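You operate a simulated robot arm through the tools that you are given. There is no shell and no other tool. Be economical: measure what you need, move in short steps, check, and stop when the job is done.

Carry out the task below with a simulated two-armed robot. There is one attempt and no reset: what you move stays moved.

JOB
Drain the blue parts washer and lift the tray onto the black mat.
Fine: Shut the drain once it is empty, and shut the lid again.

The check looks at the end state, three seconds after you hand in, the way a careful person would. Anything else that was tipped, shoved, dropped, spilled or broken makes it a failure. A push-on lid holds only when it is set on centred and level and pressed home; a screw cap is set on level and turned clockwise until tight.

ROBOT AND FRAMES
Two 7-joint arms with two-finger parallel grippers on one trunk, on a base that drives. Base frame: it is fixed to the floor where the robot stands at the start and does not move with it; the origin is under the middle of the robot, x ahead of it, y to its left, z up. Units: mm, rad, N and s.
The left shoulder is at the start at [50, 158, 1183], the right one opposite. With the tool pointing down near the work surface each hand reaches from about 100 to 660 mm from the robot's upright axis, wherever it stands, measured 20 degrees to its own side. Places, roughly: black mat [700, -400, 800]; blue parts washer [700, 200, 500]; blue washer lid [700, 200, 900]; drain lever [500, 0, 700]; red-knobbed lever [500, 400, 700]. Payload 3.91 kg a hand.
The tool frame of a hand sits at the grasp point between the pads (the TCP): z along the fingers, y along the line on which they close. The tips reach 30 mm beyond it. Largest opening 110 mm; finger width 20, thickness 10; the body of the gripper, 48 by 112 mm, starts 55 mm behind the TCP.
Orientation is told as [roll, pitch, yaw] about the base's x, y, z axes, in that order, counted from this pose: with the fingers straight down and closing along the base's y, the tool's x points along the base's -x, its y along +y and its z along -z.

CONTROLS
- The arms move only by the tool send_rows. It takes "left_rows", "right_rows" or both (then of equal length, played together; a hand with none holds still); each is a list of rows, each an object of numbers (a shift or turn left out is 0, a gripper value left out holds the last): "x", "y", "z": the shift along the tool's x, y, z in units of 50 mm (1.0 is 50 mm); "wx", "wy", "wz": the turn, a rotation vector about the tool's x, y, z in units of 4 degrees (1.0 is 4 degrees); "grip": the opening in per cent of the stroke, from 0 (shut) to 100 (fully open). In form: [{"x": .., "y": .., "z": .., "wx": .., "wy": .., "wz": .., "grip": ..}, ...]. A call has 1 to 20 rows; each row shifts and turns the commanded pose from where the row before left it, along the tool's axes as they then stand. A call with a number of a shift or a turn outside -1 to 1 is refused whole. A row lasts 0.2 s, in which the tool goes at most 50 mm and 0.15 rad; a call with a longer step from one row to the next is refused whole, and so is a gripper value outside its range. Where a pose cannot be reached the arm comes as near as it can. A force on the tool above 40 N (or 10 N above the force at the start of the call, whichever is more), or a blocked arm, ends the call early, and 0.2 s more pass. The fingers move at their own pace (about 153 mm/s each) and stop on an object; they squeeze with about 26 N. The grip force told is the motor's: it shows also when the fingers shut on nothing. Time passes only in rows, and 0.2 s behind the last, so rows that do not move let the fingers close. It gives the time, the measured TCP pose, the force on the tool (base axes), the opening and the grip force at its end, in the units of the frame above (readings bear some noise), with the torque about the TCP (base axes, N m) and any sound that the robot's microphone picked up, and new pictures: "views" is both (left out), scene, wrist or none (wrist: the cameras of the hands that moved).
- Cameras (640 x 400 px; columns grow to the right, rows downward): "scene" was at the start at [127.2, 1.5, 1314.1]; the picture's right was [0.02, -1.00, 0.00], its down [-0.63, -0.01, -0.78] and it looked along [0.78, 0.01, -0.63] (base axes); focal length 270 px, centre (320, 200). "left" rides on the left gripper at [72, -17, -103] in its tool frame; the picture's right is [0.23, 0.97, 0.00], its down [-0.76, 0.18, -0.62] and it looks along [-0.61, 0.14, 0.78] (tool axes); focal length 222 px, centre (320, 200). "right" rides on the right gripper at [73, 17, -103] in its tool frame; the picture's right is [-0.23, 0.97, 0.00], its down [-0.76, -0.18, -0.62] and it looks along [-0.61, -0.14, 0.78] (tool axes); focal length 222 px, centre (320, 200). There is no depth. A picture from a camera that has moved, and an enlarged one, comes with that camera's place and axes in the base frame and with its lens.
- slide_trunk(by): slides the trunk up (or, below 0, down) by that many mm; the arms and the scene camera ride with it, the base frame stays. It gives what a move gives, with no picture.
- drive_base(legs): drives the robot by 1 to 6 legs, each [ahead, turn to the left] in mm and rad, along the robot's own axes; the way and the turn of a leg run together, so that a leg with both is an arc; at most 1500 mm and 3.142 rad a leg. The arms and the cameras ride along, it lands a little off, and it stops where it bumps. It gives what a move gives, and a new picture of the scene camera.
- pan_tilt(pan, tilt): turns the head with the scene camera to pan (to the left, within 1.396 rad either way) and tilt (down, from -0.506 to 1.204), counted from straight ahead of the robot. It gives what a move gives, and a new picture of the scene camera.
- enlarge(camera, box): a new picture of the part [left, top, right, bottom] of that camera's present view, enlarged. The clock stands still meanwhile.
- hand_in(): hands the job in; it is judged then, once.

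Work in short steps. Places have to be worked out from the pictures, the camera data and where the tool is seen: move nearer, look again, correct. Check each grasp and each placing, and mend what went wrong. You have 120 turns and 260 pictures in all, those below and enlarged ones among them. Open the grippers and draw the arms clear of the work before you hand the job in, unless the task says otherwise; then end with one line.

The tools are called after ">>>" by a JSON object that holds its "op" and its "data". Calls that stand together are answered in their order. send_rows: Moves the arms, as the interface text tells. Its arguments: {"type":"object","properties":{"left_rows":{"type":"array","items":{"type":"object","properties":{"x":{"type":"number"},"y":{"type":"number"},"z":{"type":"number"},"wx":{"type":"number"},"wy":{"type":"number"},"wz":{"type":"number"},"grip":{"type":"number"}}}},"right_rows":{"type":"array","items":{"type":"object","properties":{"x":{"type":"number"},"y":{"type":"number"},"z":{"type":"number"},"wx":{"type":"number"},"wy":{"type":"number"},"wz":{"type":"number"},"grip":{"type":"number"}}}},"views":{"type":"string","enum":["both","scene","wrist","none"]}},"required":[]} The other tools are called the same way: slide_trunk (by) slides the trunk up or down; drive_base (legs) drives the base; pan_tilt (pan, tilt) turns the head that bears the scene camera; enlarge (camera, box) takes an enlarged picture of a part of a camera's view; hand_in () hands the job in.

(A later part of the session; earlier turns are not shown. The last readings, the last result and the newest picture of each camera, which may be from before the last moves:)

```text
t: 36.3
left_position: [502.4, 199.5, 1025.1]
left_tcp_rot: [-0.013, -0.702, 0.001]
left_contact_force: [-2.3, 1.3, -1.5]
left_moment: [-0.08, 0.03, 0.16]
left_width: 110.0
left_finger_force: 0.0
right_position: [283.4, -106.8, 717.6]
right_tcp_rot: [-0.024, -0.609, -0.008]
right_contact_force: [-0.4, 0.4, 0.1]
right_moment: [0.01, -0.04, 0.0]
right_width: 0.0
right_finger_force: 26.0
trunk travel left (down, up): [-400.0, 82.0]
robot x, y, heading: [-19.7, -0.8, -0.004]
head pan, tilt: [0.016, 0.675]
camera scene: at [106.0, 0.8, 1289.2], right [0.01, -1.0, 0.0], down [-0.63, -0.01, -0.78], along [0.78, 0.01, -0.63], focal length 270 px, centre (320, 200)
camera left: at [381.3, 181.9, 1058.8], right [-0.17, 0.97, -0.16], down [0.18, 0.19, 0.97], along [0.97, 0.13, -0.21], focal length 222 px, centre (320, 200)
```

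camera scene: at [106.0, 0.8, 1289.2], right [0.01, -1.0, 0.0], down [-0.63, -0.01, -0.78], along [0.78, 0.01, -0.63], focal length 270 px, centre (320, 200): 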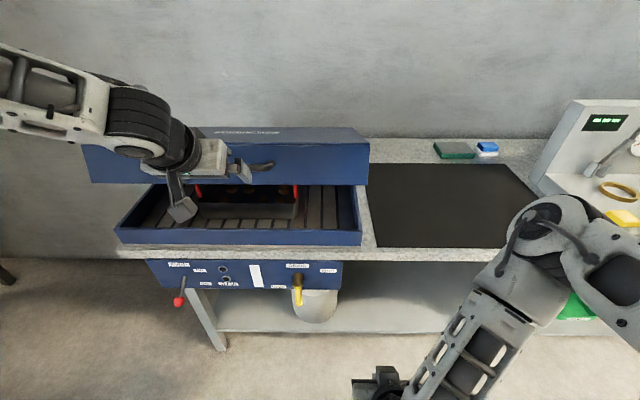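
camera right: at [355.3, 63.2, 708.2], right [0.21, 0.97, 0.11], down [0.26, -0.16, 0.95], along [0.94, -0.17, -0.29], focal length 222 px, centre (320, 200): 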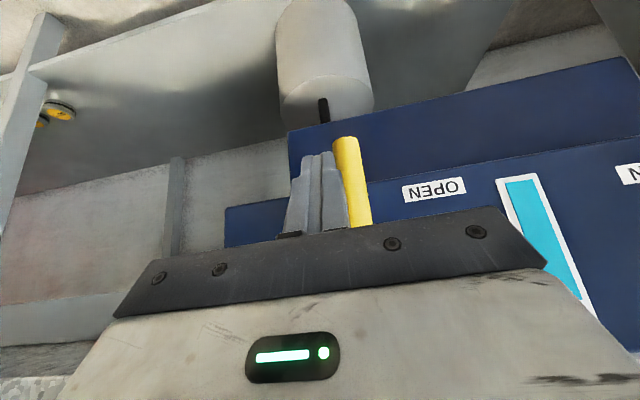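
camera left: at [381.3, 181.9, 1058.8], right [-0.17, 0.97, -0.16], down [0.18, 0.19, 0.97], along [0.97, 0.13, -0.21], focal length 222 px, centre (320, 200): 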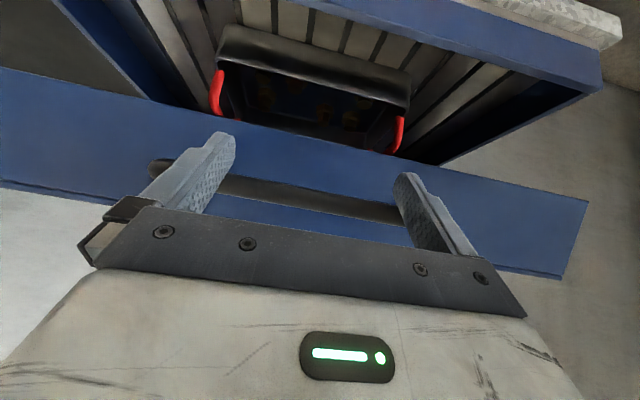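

The lid is opening and the tray with two red handles shows inside. Continuing the lift to about 50°.

>>> {"op": "send_rows", "data": {"left_rows": [{"x": -0.42, "z": -0.17}, {"x": -0.42, "z": -0.15}, {"x": -0.42, "z": -0.13}, {"x": -0.42, "z": -0.11}, {"x": -0.42, "z": -0.1}, {"x": -0.42, "z": -0.08}, {"x": -0.44, "z": -0.04}, {"x": -0.44}, {"x": -0.44, "z": 0.02}, {}], "views": "both"}}

```text
t: 38.5
left_position: [622.2, 204.0, 1176.7]
left_tcp_rot: [-0.014, -0.702, 0.003]
left_contact_force: [-0.5, -0.1, -1.3]
left_moment: [0.09, 0.05, -0.04]
left_width: 110.0
left_finger_force: 0.1
left hand out of reach, approached as far as the arm can: row 9
right_position: [282.6, -106.8, 717.9]
right_tcp_rot: [-0.026, -0.608, -0.008]
right_contact_force: [-0.2, -0.5, 0.3]
right_moment: [-0.03, 0.02, 0.01]
right_width: 0.0
right_finger_force: 26.6
trunk travel left (down, up): [-400.0, 82.0]
robot x, y, heading: [-15.1, -0.3, 0.002]
head pan, tilt: [0.016, 0.675]
camera scene: at [106.2, 0.7, 1289.1], right [0.01, -1.0, 0.0], down [-0.63, -0.01, -0.78], along [0.78, 0.01, -0.63], focal length 270 px, centre (320, 200)
camera left: at [500.7, 186.6, 1209.4], right [-0.17, 0.97, -0.16], down [0.18, 0.19, 0.97], along [0.97, 0.13, -0.21], focal length 222 px, centre (320, 200)
```

scene: 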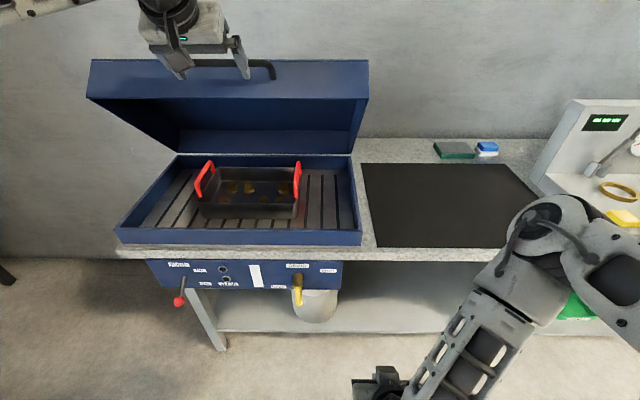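
left: 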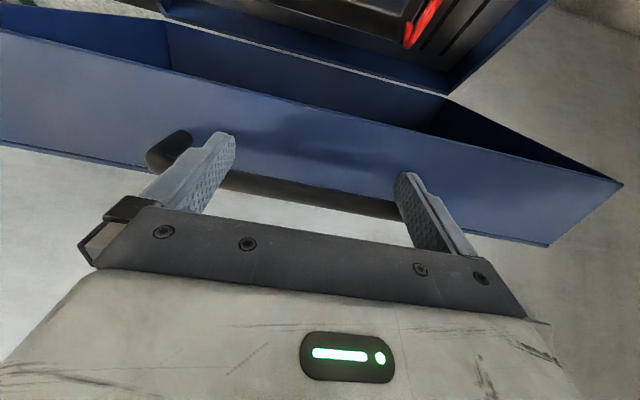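

The lid is at about 50° with almost no load on the hand. I'll test whether it stays by easing the fingers back 25 mm.

>>> {"op": "send_rows", "data": {"left_rows": [{"x": 0.25}, {"x": 0.25}, {}, {}], "views": "both"}}

```text
t: 39.5
left_position: [602.7, 202.2, 1160.4]
left_tcp_rot: [-0.014, -0.7, 0.003]
left_contact_force: [-0.6, -0.1, -0.3]
left_moment: [0.02, 0.02, 0.04]
left_width: 110.0
left_finger_force: 0.1
right_position: [282.6, -106.9, 717.2]
right_tcp_rot: [-0.025, -0.606, -0.007]
right_contact_force: [-0.7, -0.6, 0.0]
right_moment: [-0.02, 0.0, -0.02]
right_width: 0.0
right_finger_force: 26.1
trunk travel left (down, up): [-400.0, 82.0]
robot x, y, heading: [-15.6, -4.0, -0.008]
head pan, tilt: [0.016, 0.675]
camera scene: at [106.1, 0.6, 1289.1], right [0.01, -1.0, 0.0], down [-0.63, -0.01, -0.78], along [0.78, 0.01, -0.63], focal length 270 px, centre (320, 200)
camera left: at [481.1, 185.6, 1194.0], right [-0.17, 0.97, -0.16], down [0.18, 0.19, 0.97], along [0.97, 0.13, -0.21], focal length 222 px, centre (320, 200)
```

scene: 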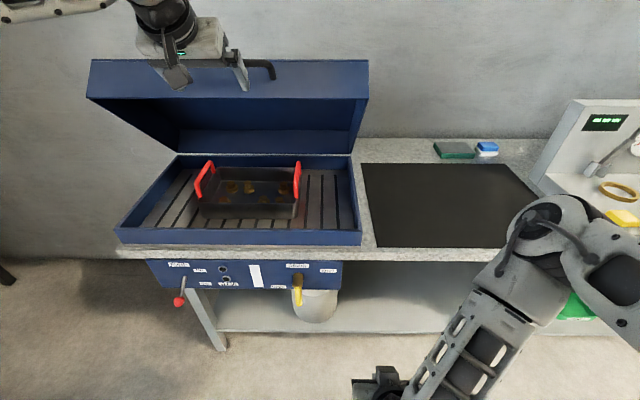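
left: 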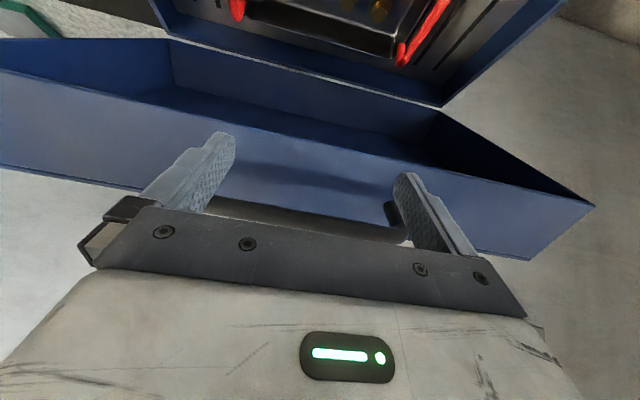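

The lid stays where it's put. I'll withdraw the left hand, raise the trunk and drive closer so I can push the lid further up.

>>> {"op": "send_rows", "data": {"left_rows": [{"x": 0.8, "z": -0.1}, {"x": 0.8, "z": -0.1}, {"x": 0.8, "z": -0.1}, {"x": 0.7, "z": -0.1}, {}], "views": "none"}}

>>> {"op": "slide_trunk", "data": {"by": 80}}

>>> {"op": "drive_base", "data": {"legs": [[130, 0]]}}

```text
t: 40.7
left_position: [470.6, 203.7, 1077.3]
left_tcp_rot: [-0.016, -0.699, 0.004]
left_contact_force: [-0.1, 0.0, 0.1]
left_moment: [-0.01, 0.01, -0.05]
left_width: 110.2
left_finger_force: 0.0
right_position: [282.7, -108.1, 717.2]
right_tcp_rot: [-0.027, -0.607, -0.007]
right_contact_force: [0.3, 0.7, 0.7]
right_moment: [-0.01, -0.05, 0.01]
right_width: 0.1
right_finger_force: 25.6
trunk travel left (down, up): [-400.0, 82.0]
robot x, y, heading: [-22.4, -2.0, -0.0]
head pan, tilt: [0.016, 0.675]
```

```text
t: 41.9
left_position: [472.9, 202.7, 1157.2]
left_tcp_rot: [-0.015, -0.701, 0.003]
left_contact_force: [0.8, 0.8, 0.3]
left_moment: [-0.01, 0.03, -0.03]
left_width: 109.9
left_finger_force: 0.0
right_position: [282.4, -107.0, 798.4]
right_tcp_rot: [-0.026, -0.607, -0.007]
right_contact_force: [-0.5, 0.3, -0.5]
right_moment: [0.05, 0.0, -0.02]
right_width: 0.1
right_finger_force: 25.5
trunk travel left (down, up): [-480.0, 2.0]
robot x, y, heading: [-22.5, -1.0, -0.002]
head pan, tilt: [0.016, 0.675]
```

```text
t: 43.1
left_position: [601.4, 202.7, 1157.0]
left_tcp_rot: [-0.013, -0.699, 0.002]
left_contact_force: [1.0, -0.3, -0.5]
left_moment: [-0.01, 0.03, -0.01]
left_width: 110.2
left_finger_force: 0.2
right_position: [411.7, -107.2, 797.3]
right_tcp_rot: [-0.026, -0.608, -0.007]
right_contact_force: [-0.5, 0.3, -1.2]
right_moment: [0.0, 0.03, 0.01]
right_width: 0.0
right_finger_force: 25.8
trunk travel left (down, up): [-480.0, 2.0]
robot x, y, heading: [107.2, -3.2, 0.002]
head pan, tilt: [0.016, 0.675]
camera scene: at [235.6, 0.3, 1369.0], right [0.01, -1.0, 0.0], down [-0.63, -0.01, -0.78], along [0.78, 0.01, -0.63], focal length 270 px, centre (320, 200)
```

scene: 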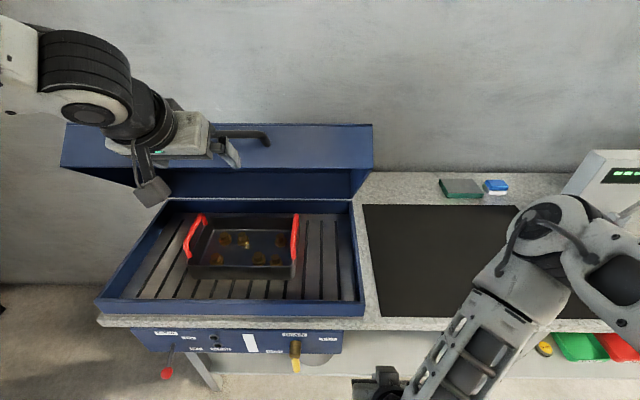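

Hook up again and push the lid on along its arc to about 75°.

>>> {"op": "send_rows", "data": {"left_rows": [{"x": -0.5}, {"x": -0.43, "z": 0.03}, {"x": -0.43, "z": 0.06}, {"x": -0.43, "z": 0.08}, {"x": -0.42, "z": 0.12}, {"x": -0.42, "z": 0.14}, {"x": -0.42, "z": 0.17}, {"x": -0.4, "z": 0.2}, {"x": -0.3, "z": 0.2}, {}], "views": "both"}}

```text
t: 45.3
left_position: [760.5, 209.1, 1235.2]
left_tcp_rot: [-0.015, -0.698, 0.001]
left_contact_force: [-1.6, -6.6, -4.0]
left_moment: [-0.4, 0.11, -0.09]
left_width: 106.7
left_finger_force: 0.1
left hand out of reach, approached as far as the arm can: row 9
right_position: [411.4, -107.6, 798.1]
right_tcp_rot: [-0.026, -0.607, -0.007]
right_contact_force: [0.5, -0.4, -0.5]
right_moment: [0.01, 0.01, -0.05]
right_width: 0.0
right_finger_force: 26.1
trunk travel left (down, up): [-480.0, 2.0]
robot x, y, heading: [104.7, -1.9, -0.003]
head pan, tilt: [0.016, 0.675]
camera scene: at [234.9, -0.6, 1369.0], right [0.01, -1.0, 0.0], down [-0.63, -0.01, -0.78], along [0.78, 0.01, -0.63], focal length 270 px, centre (320, 200)
camera left: at [639.3, 192.8, 1268.6], right [-0.17, 0.97, -0.16], down [0.18, 0.19, 0.96], along [0.97, 0.13, -0.21], focal length 222 px, centre (320, 200)
```

scene: 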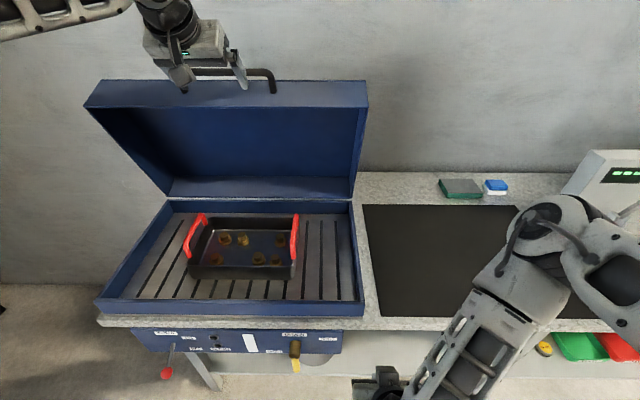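
left: 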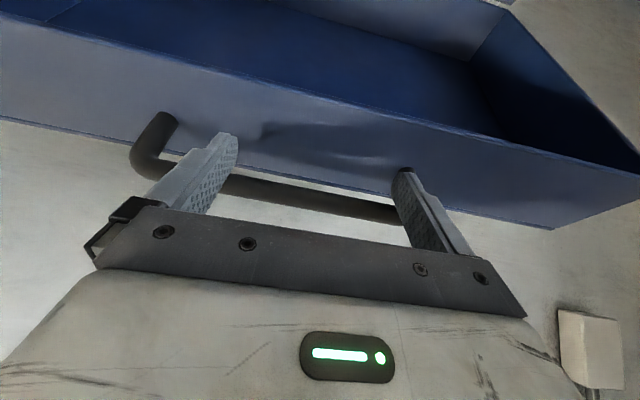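

The lid stands at about 72° and the tray is open to reach. I'll withdraw the left hand and bring the right hand to the left side of the drain handle to swing it back to SHUT.

>>> {"op": "send_rows", "data": {"left_rows": [{"x": 0.8}, {"x": 0.8}, {"x": 0.8}, {"x": 0.6, "z": -0.3}, {"x": 0.5, "z": -0.3, "y": 0.4}, {"y": 0.4}, {}], "right_rows": [{"x": 0.25, "z": 0.355, "y": 0.7}, {"x": 0.25, "z": 0.355, "y": 0.7}, {"x": 0.25, "z": 0.355, "y": 0.7}, {"x": 0.25, "z": 0.355, "y": 0.7}, {"x": 0.25, "z": 0.355, "y": 0.7}, {"y": 0.55}, {}], "views": "both"}}

```text
t: 46.9
left_position: [607.5, 250.0, 1147.4]
left_tcp_rot: [-0.014, -0.701, 0.004]
left_contact_force: [0.5, -0.6, 0.2]
left_moment: [-0.02, 0.01, 0.02]
left_width: 110.1
left_finger_force: 0.1
right_position: [413.6, 92.4, 683.5]
right_tcp_rot: [-0.026, -0.608, -0.007]
right_contact_force: [0.0, -0.8, -0.1]
right_moment: [-0.01, -0.01, 0.03]
right_width: 0.0
right_finger_force: 26.0
trunk travel left (down, up): [-480.0, 2.0]
robot x, y, heading: [109.0, -1.6, 0.0]
head pan, tilt: [0.016, 0.675]
camera scene: at [234.7, 0.1, 1369.1], right [0.01, -1.0, 0.0], down [-0.63, -0.01, -0.78], along [0.78, 0.01, -0.63], focal length 270 px, centre (320, 200)
camera right: at [295.3, 113.3, 727.0], right [0.21, 0.97, 0.11], down [0.27, -0.16, 0.95], along [0.94, -0.17, -0.29], focal length 222 px, centre (320, 200)
camera left: at [485.3, 233.8, 1179.9], right [-0.17, 0.97, -0.16], down [0.18, 0.19, 0.97], along [0.97, 0.13, -0.21], focal length 222 px, centre (320, 200)
```

scene: 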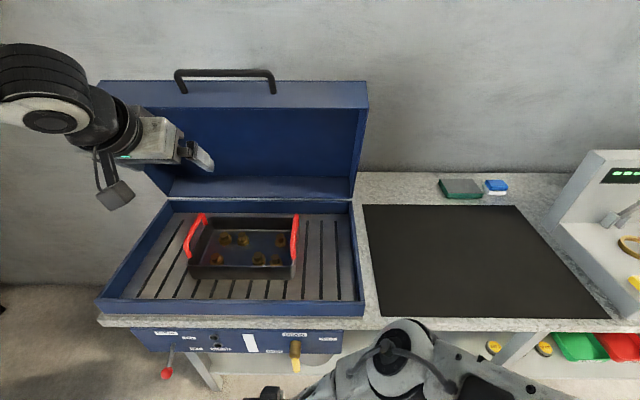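
right: 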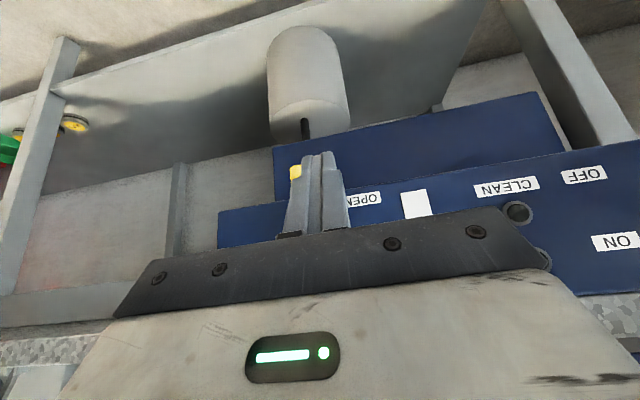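
left: 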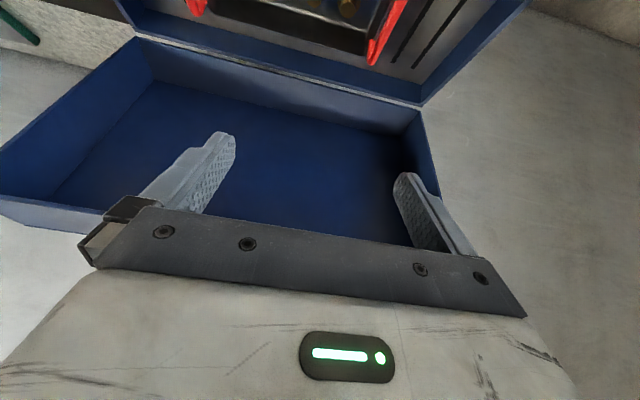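

The handle's lower end is at about (489, 56, 634), to the right of my fingers. Moving forward beside it, then pushing it toward -y.

>>> {"op": "send_rows", "data": {"right_rows": [{"x": -0.49, "z": 0.34}, {"x": -0.49, "z": 0.34}, {"y": -0.3}, {}], "views": "wrist"}}

```text
t: 47.9
left_position: [606.8, 251.3, 1147.3]
left_tcp_rot: [-0.016, -0.699, 0.003]
left_contact_force: [0.6, -0.7, 0.2]
left_moment: [-0.04, 0.01, 0.02]
left_width: 110.0
left_finger_force: 0.1
right_position: [474.3, 77.2, 684.9]
right_tcp_rot: [-0.027, -0.607, -0.005]
right_contact_force: [0.8, 3.5, -2.5]
right_moment: [0.02, 0.03, 0.05]
right_width: 0.4
right_finger_force: 26.4
trunk travel left (down, up): [-480.0, 2.0]
robot x, y, heading: [110.1, -1.2, 0.002]
head pan, tilt: [0.016, 0.675]
camera right: at [356.0, 97.5, 728.8], right [0.21, 0.97, 0.11], down [0.27, -0.16, 0.95], along [0.94, -0.17, -0.29], focal length 222 px, centre (320, 200)
```

right: 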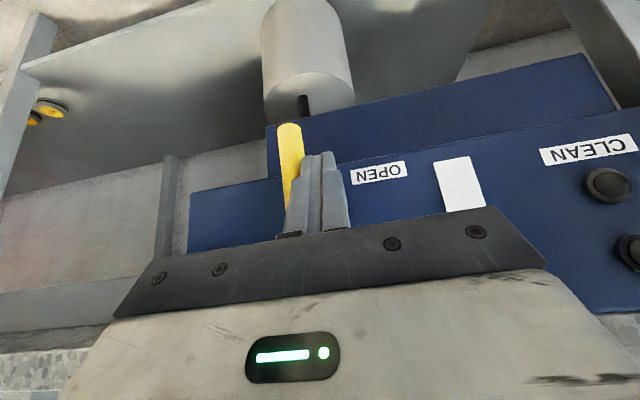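

Contact is made. As the handle rises I need the fingers flatter so they can lie under it. I'll ease off, tilt to about 55°, and check.

>>> {"op": "send_rows", "data": {"right_rows": [{"y": 0.2, "x": 0.25, "z": -0.17}, {"wy": -1}, {"wy": -1}, {"wy": -1}, {"wy": -1}, {"wy": -1}, {}], "views": "wrist"}}

```text
t: 49.5
left_position: [606.5, 251.4, 1146.8]
left_tcp_rot: [-0.015, -0.701, 0.004]
left_contact_force: [-0.1, -0.6, 0.2]
left_moment: [-0.02, 0.01, 0.01]
left_width: 109.8
left_finger_force: 0.0
right_position: [462.2, 71.9, 696.9]
right_tcp_rot: [-0.069, -0.934, 0.023]
right_contact_force: [-7.6, 4.1, -5.5]
right_moment: [0.13, 0.23, 0.03]
right_width: 0.0
right_finger_force: 26.0
right hand out of reach, approached as far as the arm can: row 6
trunk travel left (down, up): [-480.0, 2.0]
robot x, y, heading: [107.6, 2.6, -0.003]
head pan, tilt: [0.016, 0.675]
camera right: at [336.2, 93.0, 699.0], right [0.17, 0.98, 0.14], down [-0.06, -0.14, 0.99], along [0.98, -0.18, 0.03], focal length 222 px, centre (320, 200)
```

right: 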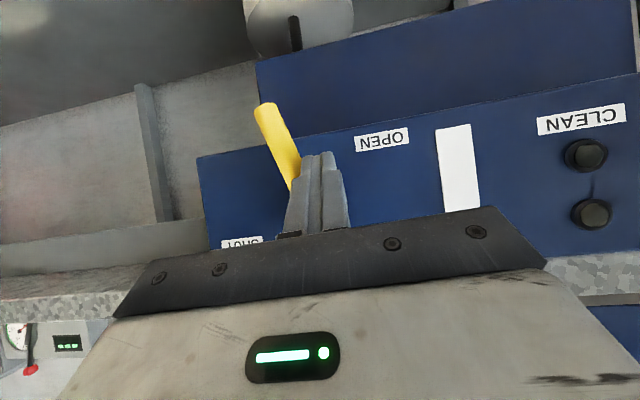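

I'm contacting too near the hub. I'll drop the tips about 25 mm for leverage and push right, then up.

>>> {"op": "send_rows", "data": {"right_rows": [{"x": 0.2, "z": 0.15}, {"x": 0.2, "z": 0.15}, {"y": -0.3}, {"y": -0.3}, {}], "views": "wrist"}}

```text
t: 50.4
left_position: [607.2, 250.5, 1147.2]
left_tcp_rot: [-0.013, -0.699, 0.001]
left_contact_force: [-0.1, -1.1, 0.1]
left_moment: [0.01, -0.04, -0.01]
left_width: 110.0
left_finger_force: 0.1
right_position: [466.9, 75.4, 705.9]
right_tcp_rot: [-0.028, -0.929, -0.001]
right_contact_force: [1.8, 2.9, -10.3]
right_moment: [0.14, 0.15, 0.1]
right_width: 0.0
right_finger_force: 25.7
right hand out of reach, approached as far as the arm can: row 1, 2, 3, 4
trunk travel left (down, up): [-480.0, 2.0]
robot x, y, heading: [109.5, -3.2, -0.005]
head pan, tilt: [0.016, 0.675]
stopped in row 4 (right hand): the force on the tool passed its limit at 50 N (the readings are from after the stop); the commanded pose is now the measured one
camera right: at [341.5, 93.9, 710.1], right [0.16, 0.97, 0.17], down [-0.05, -0.16, 0.99], along [0.99, -0.16, 0.02], focal length 222 px, centre (320, 200)
```

right: 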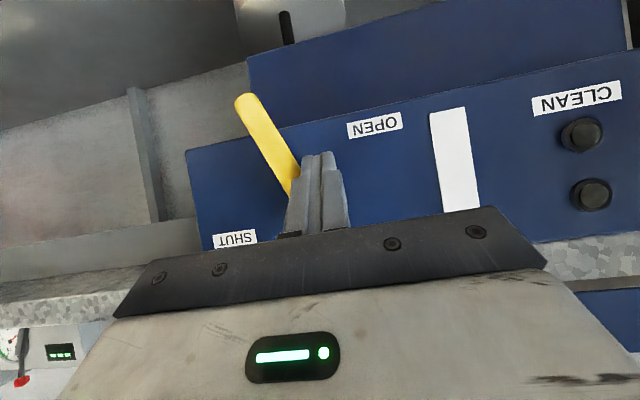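

Too close to the body for that posture. I'll back the base off 110 mm, carrying both hands clear, and re-approach.

>>> {"op": "drive_base", "data": {"legs": [[-110, 0]]}}

>>> {"op": "slide_trunk", "data": {"by": -100}}

>>> {"op": "enlarge", "data": {"camera": "scene", "box": [100, 180, 400, 370]}}

```text
t: 51.6
left_position: [495.1, 250.6, 1146.1]
left_tcp_rot: [-0.013, -0.701, 0.003]
left_contact_force: [0.8, 0.2, -0.6]
left_moment: [0.04, -0.01, 0.01]
left_width: 110.2
left_finger_force: 0.0
right_position: [357.1, 74.2, 707.1]
right_tcp_rot: [-0.031, -0.936, -0.001]
right_contact_force: [-0.4, 0.5, -1.0]
right_moment: [0.03, 0.02, -0.01]
right_width: 0.1
right_finger_force: 26.2
trunk travel left (down, up): [-480.0, 2.0]
robot x, y, heading: [-3.0, -5.7, -0.003]
head pan, tilt: [0.016, 0.675]
camera scene: at [122.9, 0.6, 1369.3], right [0.01, -1.0, 0.0], down [-0.62, -0.01, -0.78], along [0.78, 0.01, -0.62], focal length 270 px, centre (320, 200)
```

scene: 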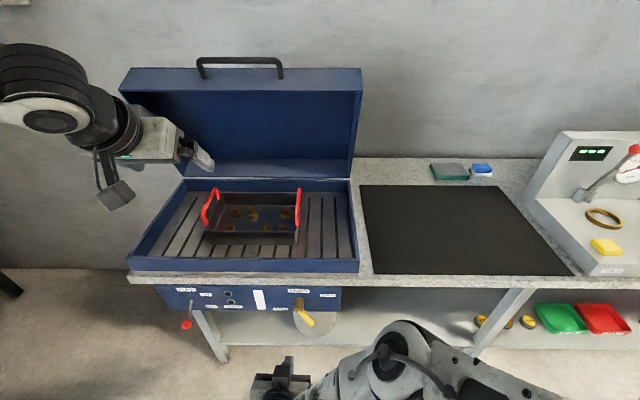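

```text
t: 52.9
left_position: [496.0, 251.5, 1046.9]
left_tcp_rot: [-0.014, -0.7, 0.004]
left_contact_force: [0.2, 0.3, -0.5]
left_moment: [0.02, 0.02, 0.0]
left_width: 110.1
left_finger_force: 0.0
right_position: [356.4, 74.0, 607.5]
right_tcp_rot: [-0.03, -0.933, -0.002]
right_contact_force: [-0.2, 0.0, 0.4]
right_moment: [0.0, -0.01, 0.01]
right_width: 0.0
right_finger_force: 25.8
trunk travel left (down, up): [-380.0, 102.0]
robot x, y, heading: [-6.4, 1.2, -0.002]
head pan, tilt: [0.016, 0.675]
```

```text
2.11 times, centred on (250, 275) of scene
camera zoom: at [123.8, 0.6, 1269.2], right [0.01, -1.0, 0.0], down [-0.63, -0.01, -0.78], along [0.78, 0.01, -0.63], focal length 569 px, centre (467, 42)
```

zoom: 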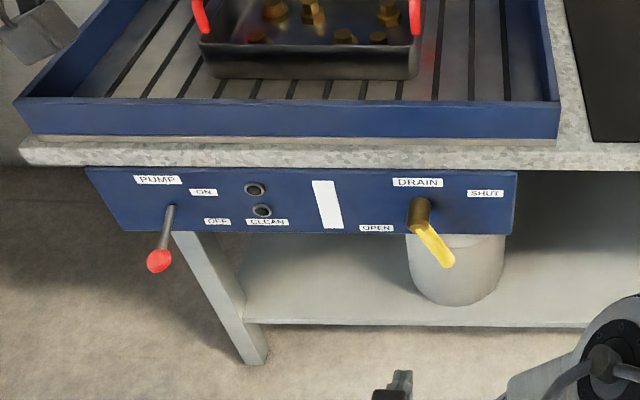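

The handle is parked about halfway (≈55–60° below horizontal). The right hand is now low, so I'll place the tips under the handle's outer end, at about y=12, z=600.

>>> {"op": "send_rows", "data": {"right_rows": [{"x": -0.49, "z": 0.535, "y": -0.41}, {"x": -0.49, "z": 0.535, "y": -0.41}, {"x": -0.49, "z": 0.535, "y": -0.41}, {}], "views": "wrist"}}

```text
t: 53.9
left_position: [496.7, 251.4, 1046.7]
left_tcp_rot: [-0.014, -0.7, 0.003]
left_contact_force: [0.4, -0.3, 0.0]
left_moment: [-0.01, -0.03, -0.04]
left_width: 110.0
left_finger_force: 0.1
right_position: [467.5, 9.8, 620.0]
right_tcp_rot: [-0.027, -0.936, -0.003]
right_contact_force: [-0.3, 0.0, -0.7]
right_moment: [-0.02, 0.03, 0.02]
right_width: 0.1
right_finger_force: 25.6
trunk travel left (down, up): [-380.0, 102.0]
robot x, y, heading: [-5.1, -1.1, -0.006]
head pan, tilt: [0.016, 0.675]
camera right: at [341.5, 29.8, 622.4], right [0.16, 0.97, 0.17], down [-0.05, -0.16, 0.99], along [0.99, -0.16, 0.03], focal length 222 px, centre (320, 200)
```

right: 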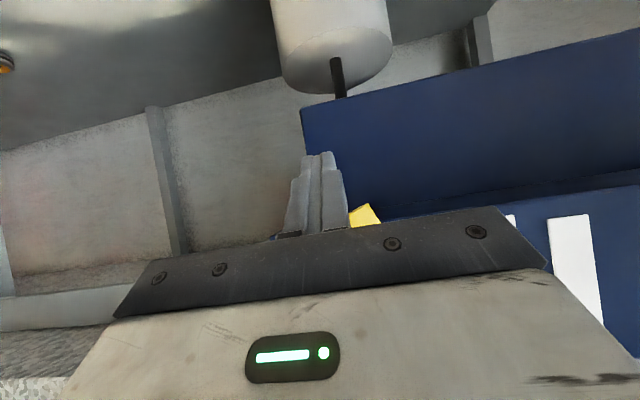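

The handle end reads at about (489, 36, 640), steeper than I thought. I'll shift left of it, rise to its height, then sweep the arc right and up.

>>> {"op": "send_rows", "data": {"right_rows": [{"y": 0.6}, {"y": 0.7}, {"x": -0.3, "z": -0.22}, {"x": -0.3, "z": -0.22}, {"y": -0.34}, {"y": -0.25, "x": -0.05, "z": -0.04}, {"y": -0.25, "x": -0.06, "z": -0.04}, {}], "views": "wrist"}}

```text
t: 55.7
left_position: [494.9, 251.4, 1047.1]
left_tcp_rot: [-0.013, -0.7, 0.003]
left_contact_force: [0.3, 0.2, 0.3]
left_moment: [-0.01, 0.02, -0.01]
left_width: 109.9
left_finger_force: 0.0
right_position: [462.2, 34.4, 665.2]
right_tcp_rot: [-0.028, -0.934, -0.001]
right_contact_force: [-1.4, 1.1, -0.2]
right_moment: [0.01, -0.02, 0.04]
right_width: 0.0
right_finger_force: 26.4
trunk travel left (down, up): [-380.0, 102.0]
robot x, y, heading: [-2.4, -3.5, -0.004]
head pan, tilt: [0.016, 0.675]
camera right: at [337.7, 53.6, 667.6], right [0.16, 0.97, 0.17], down [-0.05, -0.16, 0.99], along [0.99, -0.17, 0.03], focal length 222 px, centre (320, 200)
```

right: 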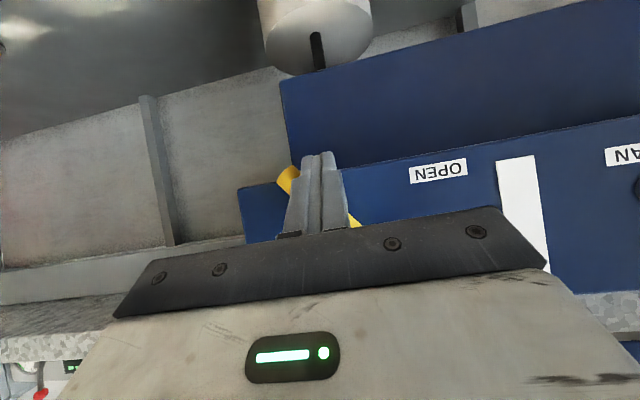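

The handle has risen to about 50°. Continuing the sweep up.

>>> {"op": "send_rows", "data": {"right_rows": [{"y": -0.19, "x": -0.11, "z": -0.08}, {"y": -0.19, "x": -0.11, "z": -0.08}, {"y": -0.14, "x": -0.16, "z": -0.12}, {"y": -0.14, "x": -0.16, "z": -0.12}, {"y": -0.05, "x": -0.12, "z": -0.09}, {"x": -0.12, "z": -0.09}, {}], "views": "wrist"}}

```text
t: 57.3
left_position: [497.3, 251.6, 1046.8]
left_tcp_rot: [-0.014, -0.7, 0.004]
left_contact_force: [0.3, 0.2, 0.6]
left_moment: [0.0, -0.04, 0.0]
left_width: 110.0
left_finger_force: 0.1
right_position: [463.9, -1.5, 712.4]
right_tcp_rot: [-0.031, -0.934, -0.002]
right_contact_force: [-2.5, -2.8, -8.3]
right_moment: [-0.04, 0.21, -0.06]
right_width: 0.2
right_finger_force: 25.7
trunk travel left (down, up): [-380.0, 102.0]
robot x, y, heading: [-2.6, 1.2, 0.004]
head pan, tilt: [0.016, 0.675]
camera right: at [338.2, 18.8, 715.4], right [0.16, 0.97, 0.16], down [-0.05, -0.16, 0.99], along [0.99, -0.17, 0.02], focal length 222 px, centre (320, 200)
```

right: 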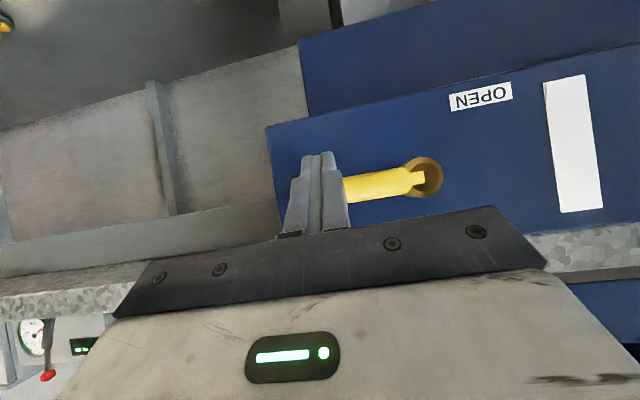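

It's almost horizontal. One more small upward push to reach the stop.

>>> {"op": "send_rows", "data": {"right_rows": [{"x": -0.1, "z": -0.075}, {"x": -0.1, "z": -0.075}, {}], "views": "none"}}

>>> {"op": "enlarge", "data": {"camera": "right", "box": [240, 80, 560, 280]}}

```text
t: 58.3
left_position: [496.8, 252.1, 1047.6]
left_tcp_rot: [-0.014, -0.699, 0.003]
left_contact_force: [0.7, -0.2, 0.5]
left_moment: [0.02, -0.02, -0.03]
left_width: 110.0
left_finger_force: 0.1
right_position: [454.6, 0.5, 720.1]
right_tcp_rot: [-0.028, -0.907, -0.001]
right_contact_force: [-3.9, -0.9, -5.0]
right_moment: [0.05, 0.18, 0.04]
right_width: 0.0
right_finger_force: 26.0
trunk travel left (down, up): [-380.0, 102.0]
robot x, y, heading: [1.2, 3.7, 0.003]
head pan, tilt: [0.016, 0.675]
stopped in row 3 (right hand): the force on the tool passed its limit at 40 N (the readings are from after the stop); the commanded pose is now the measured one
```

```text
2.00 times, centred on (400, 180) of right
camera zoom: at [330.4, 19.8, 725.3], right [0.16, 0.97, 0.16], down [-0.03, -0.16, 0.99], along [0.99, -0.16, 0.0], focal length 444 px, centre (160, 240)
```

zoom: 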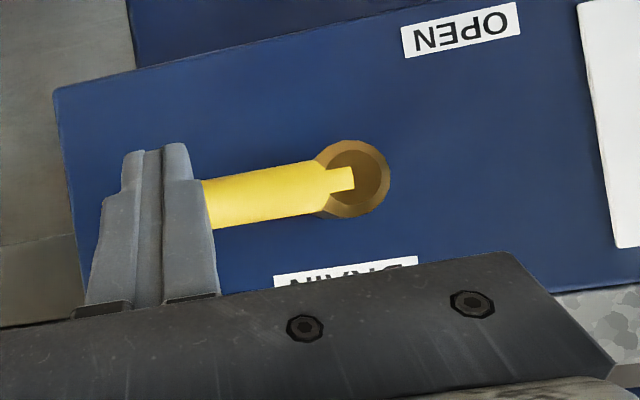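

The handle hit its stop at horizontal (SHUT). I'll drop away and back out, then check.

>>> {"op": "send_rows", "data": {"right_rows": [{"x": 0.24, "z": 0.18}, {"x": 0.5, "z": -0.6}, {"x": 0.5, "z": -0.6}, {"x": 0.5, "z": -0.6}, {"y": -0.8}, {"y": -0.8}, {"y": -0.8}, {"y": -0.6}, {}], "views": "none"}}

>>> {"op": "enlarge", "data": {"camera": "scene", "box": [100, 180, 400, 370]}}

```text
t: 60.3
left_position: [495.4, 250.7, 1045.5]
left_tcp_rot: [-0.013, -0.7, 0.003]
left_contact_force: [-0.1, -0.4, -0.3]
left_moment: [-0.02, -0.01, -0.03]
left_width: 109.9
left_finger_force: 0.1
right_position: [346.9, -74.7, 750.9]
right_tcp_rot: [-0.034, -0.908, -0.002]
right_contact_force: [0.2, 0.2, 0.1]
right_moment: [0.02, 0.03, 0.03]
right_width: 0.1
right_finger_force: 26.1
right hand out of reach, approached as far as the arm can: row 6, 7, 8
trunk travel left (down, up): [-380.0, 102.0]
robot x, y, heading: [-4.5, 1.8, -0.005]
head pan, tilt: [0.016, 0.675]
```

```text
2.11 times, centred on (250, 275) of scene
camera zoom: at [123.8, 0.7, 1269.1], right [0.01, -1.0, 0.0], down [-0.63, -0.01, -0.78], along [0.78, 0.01, -0.63], focal length 569 px, centre (467, 42)
```

zoom: 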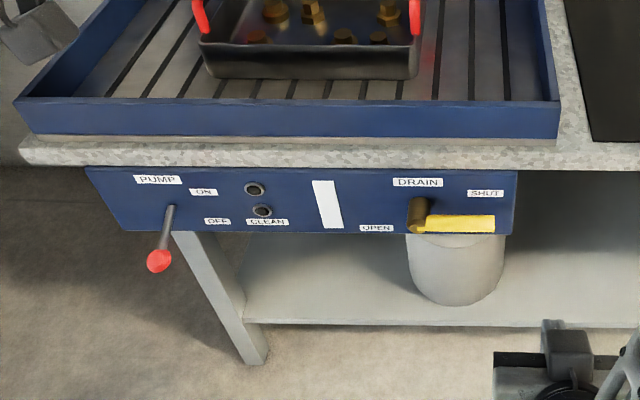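

The drain is shut and the glass is empty. Now I'll bring both hands to normal fingers-down poses above the bench, out of the view, to study the tray.

>>> {"op": "send_rows", "data": {"right_rows": [{"x": -0.66, "z": -0.51, "y": -0.2}, {"x": -0.66, "z": -0.51, "y": -0.2}, {"x": -0.66, "z": -0.51, "y": -0.2}, {"x": -0.66, "z": -0.51, "y": -0.2}, {"x": -0.66, "z": -0.51, "y": -0.3}, {"x": -0.66, "z": -0.51, "y": -0.3}, {"wy": 1}, {"wy": 1}, {"wy": 1}, {"wy": 1}, {"wy": 1}, {"wy": 1}, {"wy": 1}, {"wy": 1}, {"wy": 1}, {"wy": 1}, {"wy": 1}, {"wy": 1}, {"wy": 1}, {}], "left_rows": [{}, {}, {}, {}, {}, {"y": 0.5}, {"wy": 1}, {"wy": 1}, {"wy": 1}, {"wy": 1}, {"wy": 1}, {"wy": 1}, {"wy": 1}, {"wy": 1}, {"wy": 1}, {"wy": 1}, {"x": 0.5, "y": 0.4}, {"x": 0.5, "y": 0.4}, {"y": 0.4}, {}], "views": "scene"}}

```text
t: 64.5
left_position: [444.8, 338.7, 1046.0]
left_tcp_rot: [-0.01, -0.002, -0.004]
left_contact_force: [-0.2, -0.4, 0.1]
left_moment: [-0.01, 0.03, 0.0]
left_width: 109.9
left_finger_force: 0.0
right_position: [382.7, -115.7, 990.2]
right_tcp_rot: [-0.018, -0.001, -0.022]
right_contact_force: [0.2, -0.8, 0.4]
right_moment: [0.0, 0.0, 0.0]
right_width: 0.0
right_finger_force: 26.0
right hand out of reach, approached as far as the arm can: row 5, 6
trunk travel left (down, up): [-380.0, 102.0]
robot x, y, heading: [-6.4, -3.4, -0.003]
head pan, tilt: [0.016, 0.675]
camera scene: at [123.7, 0.6, 1269.1], right [0.01, -1.0, 0.0], down [-0.63, -0.01, -0.78], along [0.78, 0.01, -0.63], focal length 270 px, centre (320, 200)
```

scene: 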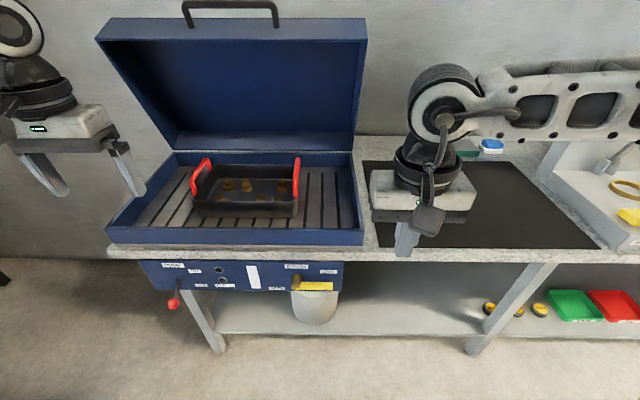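

Enlarging the tray to work out its handles.

>>> {"op": "enlarge", "data": {"camera": "scene", "box": [160, 130, 340, 240]}}

>>> {"op": "enlarge", "data": {"camera": "left", "box": [0, 0, 640, 400]}}

>>> {"op": "enlarge", "data": {"camera": "right", "box": [0, 0, 640, 400]}}

```text
3.56 times, centred on (250, 185) of scene
camera zoom: at [123.7, 0.6, 1269.1], right [0.01, -1.0, 0.0], down [-0.63, -0.01, -0.78], along [0.78, 0.01, -0.63], focal length 961 px, centre (569, 253)
```

zoom: 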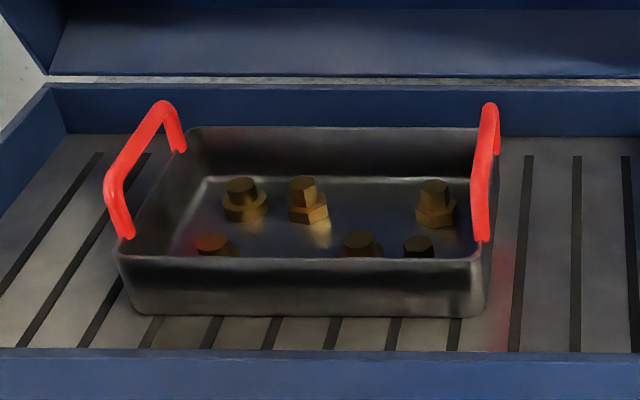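

```text
1.00 times, centred on (320, 200) of left (not enlarged: the box is as wide or as high as the picture)
camera zoom: at [373.7, 321.6, 1150.1], right [-0.22, 0.98, -0.01], down [0.76, 0.18, 0.62], along [0.61, 0.13, -0.78], focal length 222 px, centre (320, 200)
```

zoom: 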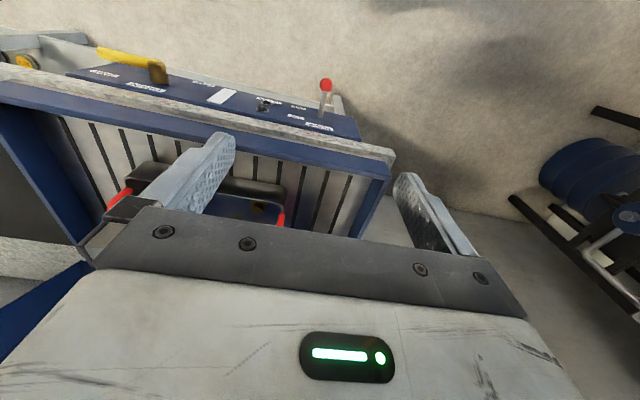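

```text
1.00 times, centred on (320, 200) of right (not enlarged: the box is as wide or as high as the picture)
camera zoom: at [311.1, -95.5, 1092.8], right [0.25, 0.97, -0.02], down [0.76, -0.18, 0.63], along [0.61, -0.17, -0.78], focal length 222 px, centre (320, 200)
```

zoom: 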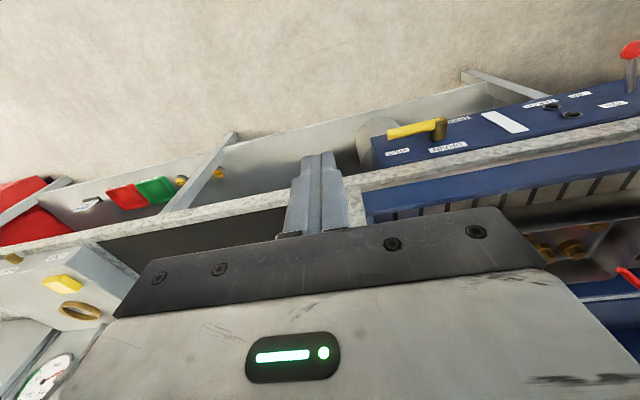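

By triangulation the tray handles are bars along x, at z≈905. The left one is at y≈308 and the right at y≈66, both spanning x 650–742. Fingers-down grips closing along y will fit, so I'll drive 140 mm closer.

>>> {"op": "drive_base", "data": {"legs": [[145, 0]]}}

```text
t: 65.8
left_position: [590.3, 338.4, 1046.2]
left_tcp_rot: [-0.011, -0.001, -0.006]
left_contact_force: [0.3, 1.5, 0.3]
left_moment: [0.02, 0.02, -0.02]
left_width: 110.0
left_finger_force: 0.1
right_position: [527.8, -115.9, 989.4]
right_tcp_rot: [-0.018, -0.003, -0.023]
right_contact_force: [0.3, 0.7, -0.8]
right_moment: [-0.01, -0.01, 0.04]
right_width: 0.1
right_finger_force: 25.8
trunk travel left (down, up): [-380.0, 102.0]
robot x, y, heading: [139.6, -1.4, 0.002]
head pan, tilt: [0.016, 0.675]
camera scene: at [268.2, 0.3, 1269.0], right [0.01, -1.0, 0.0], down [-0.63, -0.01, -0.78], along [0.78, 0.01, -0.63], focal length 270 px, centre (320, 200)
```

scene: 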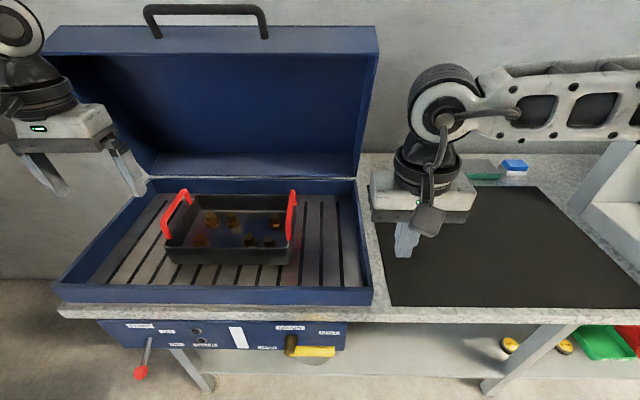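

The refined handle positions are left (692, 302) and right (692, 62). I'll bring both hands above them at z≈1000, open.

>>> {"op": "send_rows", "data": {"right_rows": [{"x": -0.547, "y": 0.593, "z": -0.04, "grip": 80}, {"x": -0.547, "y": 0.593, "z": -0.04}, {"x": -0.547, "y": 0.593, "z": -0.04}, {"x": -0.547, "y": 0.593, "z": -0.04}, {"x": -0.547, "y": 0.593, "z": -0.04}, {"x": -0.547, "y": 0.593}, {"wz": 0.0}], "left_rows": [{"x": -0.34, "y": -0.12, "z": 0.15, "grip": 80}, {"x": -0.34, "y": -0.12, "z": 0.15}, {"x": -0.34, "y": -0.12, "z": 0.15}, {"x": -0.34, "y": -0.12, "z": 0.15}, {"x": -0.34, "y": -0.12, "z": 0.15}, {"x": -0.34, "y": -0.12, "z": 0.15}, {}], "views": "both"}}

```text
t: 67.4
left_position: [692.0, 299.7, 1002.0]
left_tcp_rot: [-0.01, -0.003, -0.007]
left_contact_force: [0.7, -0.3, 0.4]
left_moment: [-0.01, -0.01, -0.01]
left_width: 87.9
left_finger_force: 0.2
right_position: [696.7, 56.8, 997.8]
right_tcp_rot: [-0.018, -0.003, -0.019]
right_contact_force: [0.1, 0.1, 0.0]
right_moment: [0.03, 0.0, 0.02]
right_width: 87.8
right_finger_force: 0.0
trunk travel left (down, up): [-380.0, 102.0]
robot x, y, heading: [142.6, -1.6, 0.003]
head pan, tilt: [0.016, 0.675]
camera scene: at [267.4, -0.1, 1269.1], right [0.01, -1.0, 0.0], down [-0.63, -0.01, -0.78], along [0.78, 0.01, -0.63], focal length 270 px, centre (320, 200)
camera right: at [623.8, 76.4, 1100.4], right [0.25, 0.97, -0.02], down [0.76, -0.18, 0.63], along [0.61, -0.17, -0.78], focal length 222 px, centre (320, 200)
camera left: at [619.9, 283.1, 1106.1], right [-0.22, 0.98, -0.01], down [0.76, 0.18, 0.62], along [0.61, 0.13, -0.78], focal length 222 px, centre (320, 200)
```

scene: 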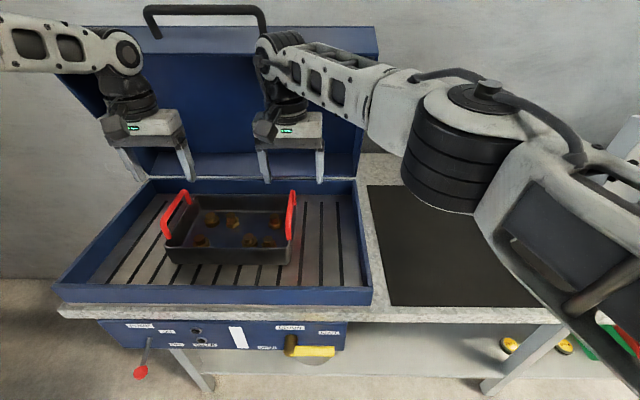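
right: 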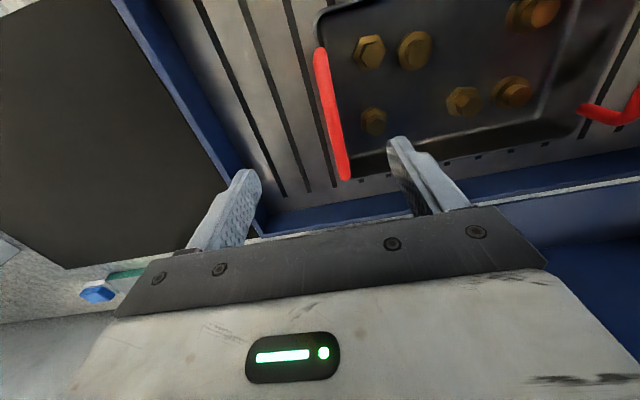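
left: 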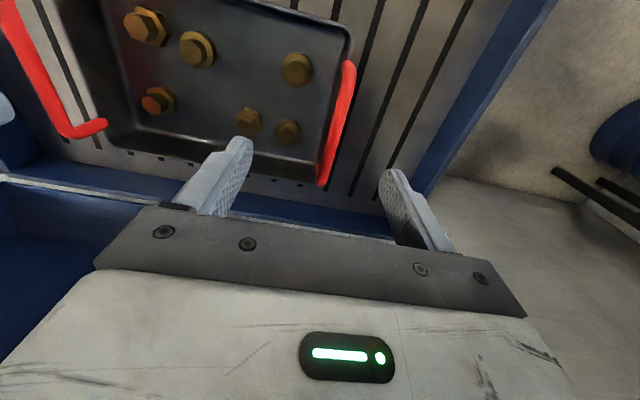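

Wrist views put the handles at y≈312 (left) and y≈68 (right), both centred at x≈694. I'll correct y and descend partway.

>>> {"op": "send_rows", "data": {"right_rows": [{"y": 0.23, "z": 0.3}, {"z": 0.5}, {"z": 0.4}, {}], "left_rows": [{"y": 0.24, "z": 0.3}, {"z": 0.5}, {"z": 0.4}, {}], "views": "both"}}

```text
t: 68.4
left_position: [693.2, 312.5, 942.4]
left_tcp_rot: [-0.012, 0.0, -0.005]
left_contact_force: [-0.5, 0.4, -0.5]
left_moment: [-0.01, 0.0, -0.02]
left_width: 87.8
left_finger_force: 0.0
right_position: [697.0, 69.3, 935.3]
right_tcp_rot: [-0.017, -0.005, -0.023]
right_contact_force: [-0.2, 0.2, 0.4]
right_moment: [-0.01, 0.01, 0.0]
right_width: 88.0
right_finger_force: 0.0
trunk travel left (down, up): [-380.0, 102.0]
robot x, y, heading: [141.5, 2.9, -0.007]
head pan, tilt: [0.016, 0.675]
camera scene: at [267.5, 0.3, 1269.1], right [0.01, -1.0, 0.0], down [-0.63, -0.01, -0.78], along [0.78, 0.01, -0.63], focal length 270 px, centre (320, 200)
camera right: at [624.0, 88.8, 1039.4], right [0.25, 0.97, -0.02], down [0.76, -0.18, 0.63], along [0.61, -0.17, -0.78], focal length 222 px, centre (320, 200)
camera left: at [619.9, 295.8, 1045.7], right [-0.22, 0.98, -0.01], down [0.76, 0.18, 0.62], along [0.61, 0.13, -0.78], focal length 222 px, centre (320, 200)
```

scene: 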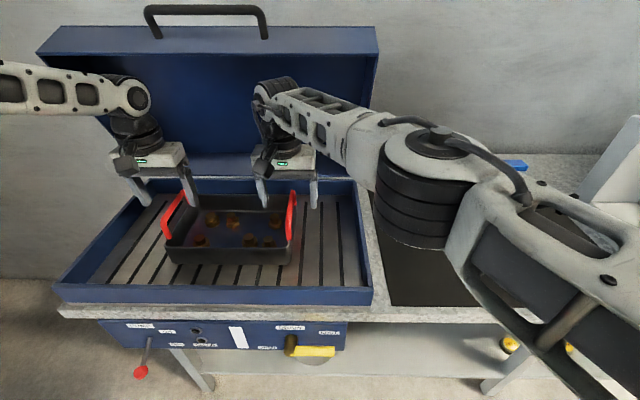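
right: 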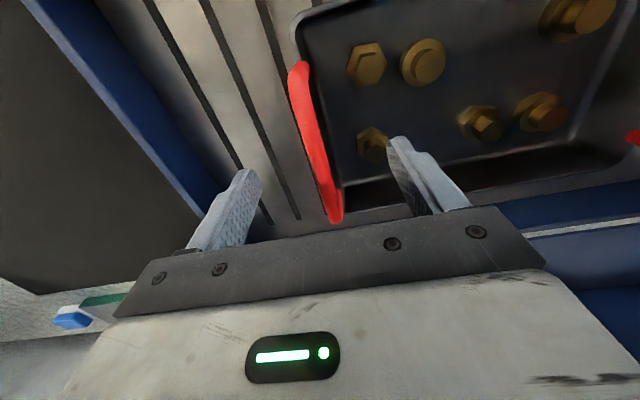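
left: 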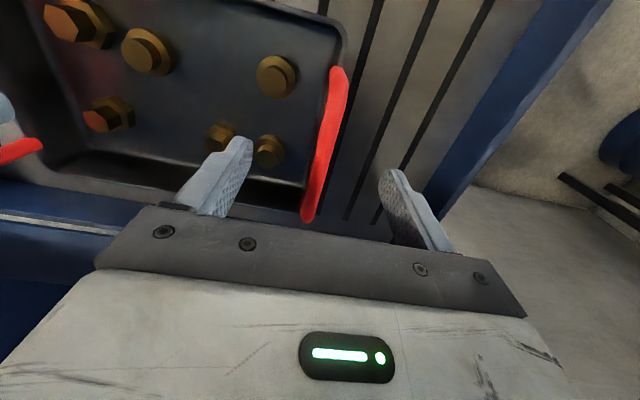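

Triangulated again: bar z≈908, left y≈313 and right y≈68, so the hands are well centred. Lowering to z≈900 and closing both.

>>> {"op": "send_rows", "data": {"right_rows": [{"z": 0.35}, {"z": 0.35}, {"grip": 40}, {"grip": 0}, {}, {}, {}], "left_rows": [{"z": 0.42}, {"z": 0.42}, {"grip": 40}, {"grip": 0}, {}, {}, {}], "views": "both"}}

```text
t: 70.0
left_position: [683.9, 313.7, 905.3]
left_tcp_rot: [-0.01, -0.002, -0.005]
left_contact_force: [2.7, 0.2, -0.2]
left_moment: [0.03, -0.2, 0.23]
left_width: 11.5
left_finger_force: 25.9
left hand out of reach, approached as far as the arm can: row 2
right_position: [695.5, 66.7, 901.6]
right_tcp_rot: [-0.017, -0.005, -0.023]
right_contact_force: [-1.7, -1.8, 2.0]
right_moment: [-0.03, -0.36, 0.51]
right_width: 11.9
right_finger_force: 26.4
trunk travel left (down, up): [-380.0, 102.0]
robot x, y, heading: [138.3, -2.7, -0.003]
head pan, tilt: [0.016, 0.675]
camera scene: at [267.6, 0.3, 1269.1], right [0.01, -1.0, 0.0], down [-0.63, -0.01, -0.78], along [0.78, 0.01, -0.63], focal length 270 px, centre (320, 200)
camera right: at [623.4, 87.7, 1005.0], right [0.25, 0.97, -0.01], down [0.75, -0.18, 0.63], along [0.61, -0.17, -0.78], focal length 222 px, centre (320, 200)
camera left: at [610.5, 296.9, 1008.2], right [-0.22, 0.98, -0.01], down [0.76, 0.18, 0.62], along [0.61, 0.13, -0.78], focal length 222 px, centre (320, 200)
```

scene: 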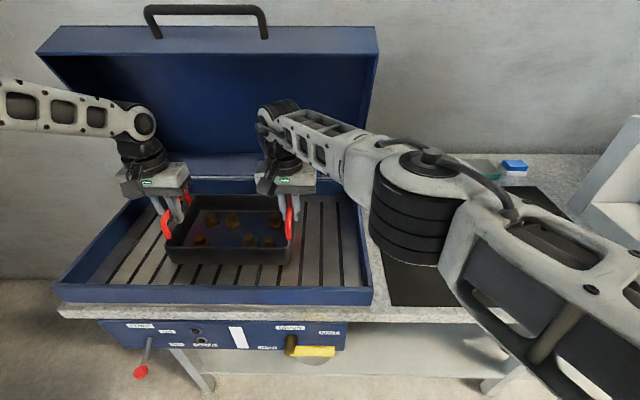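
right: 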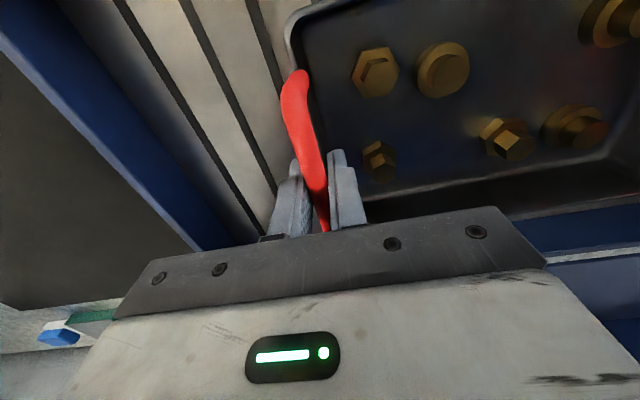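
left: 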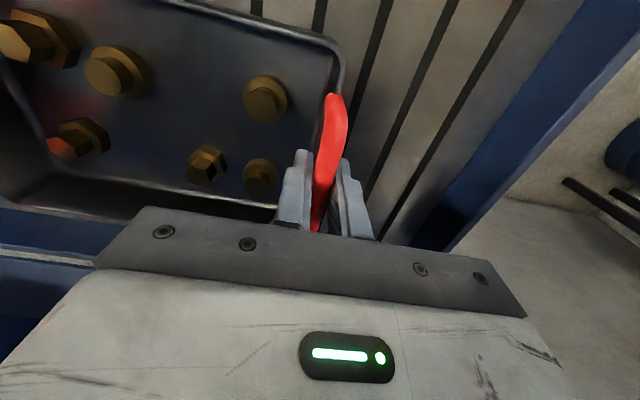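

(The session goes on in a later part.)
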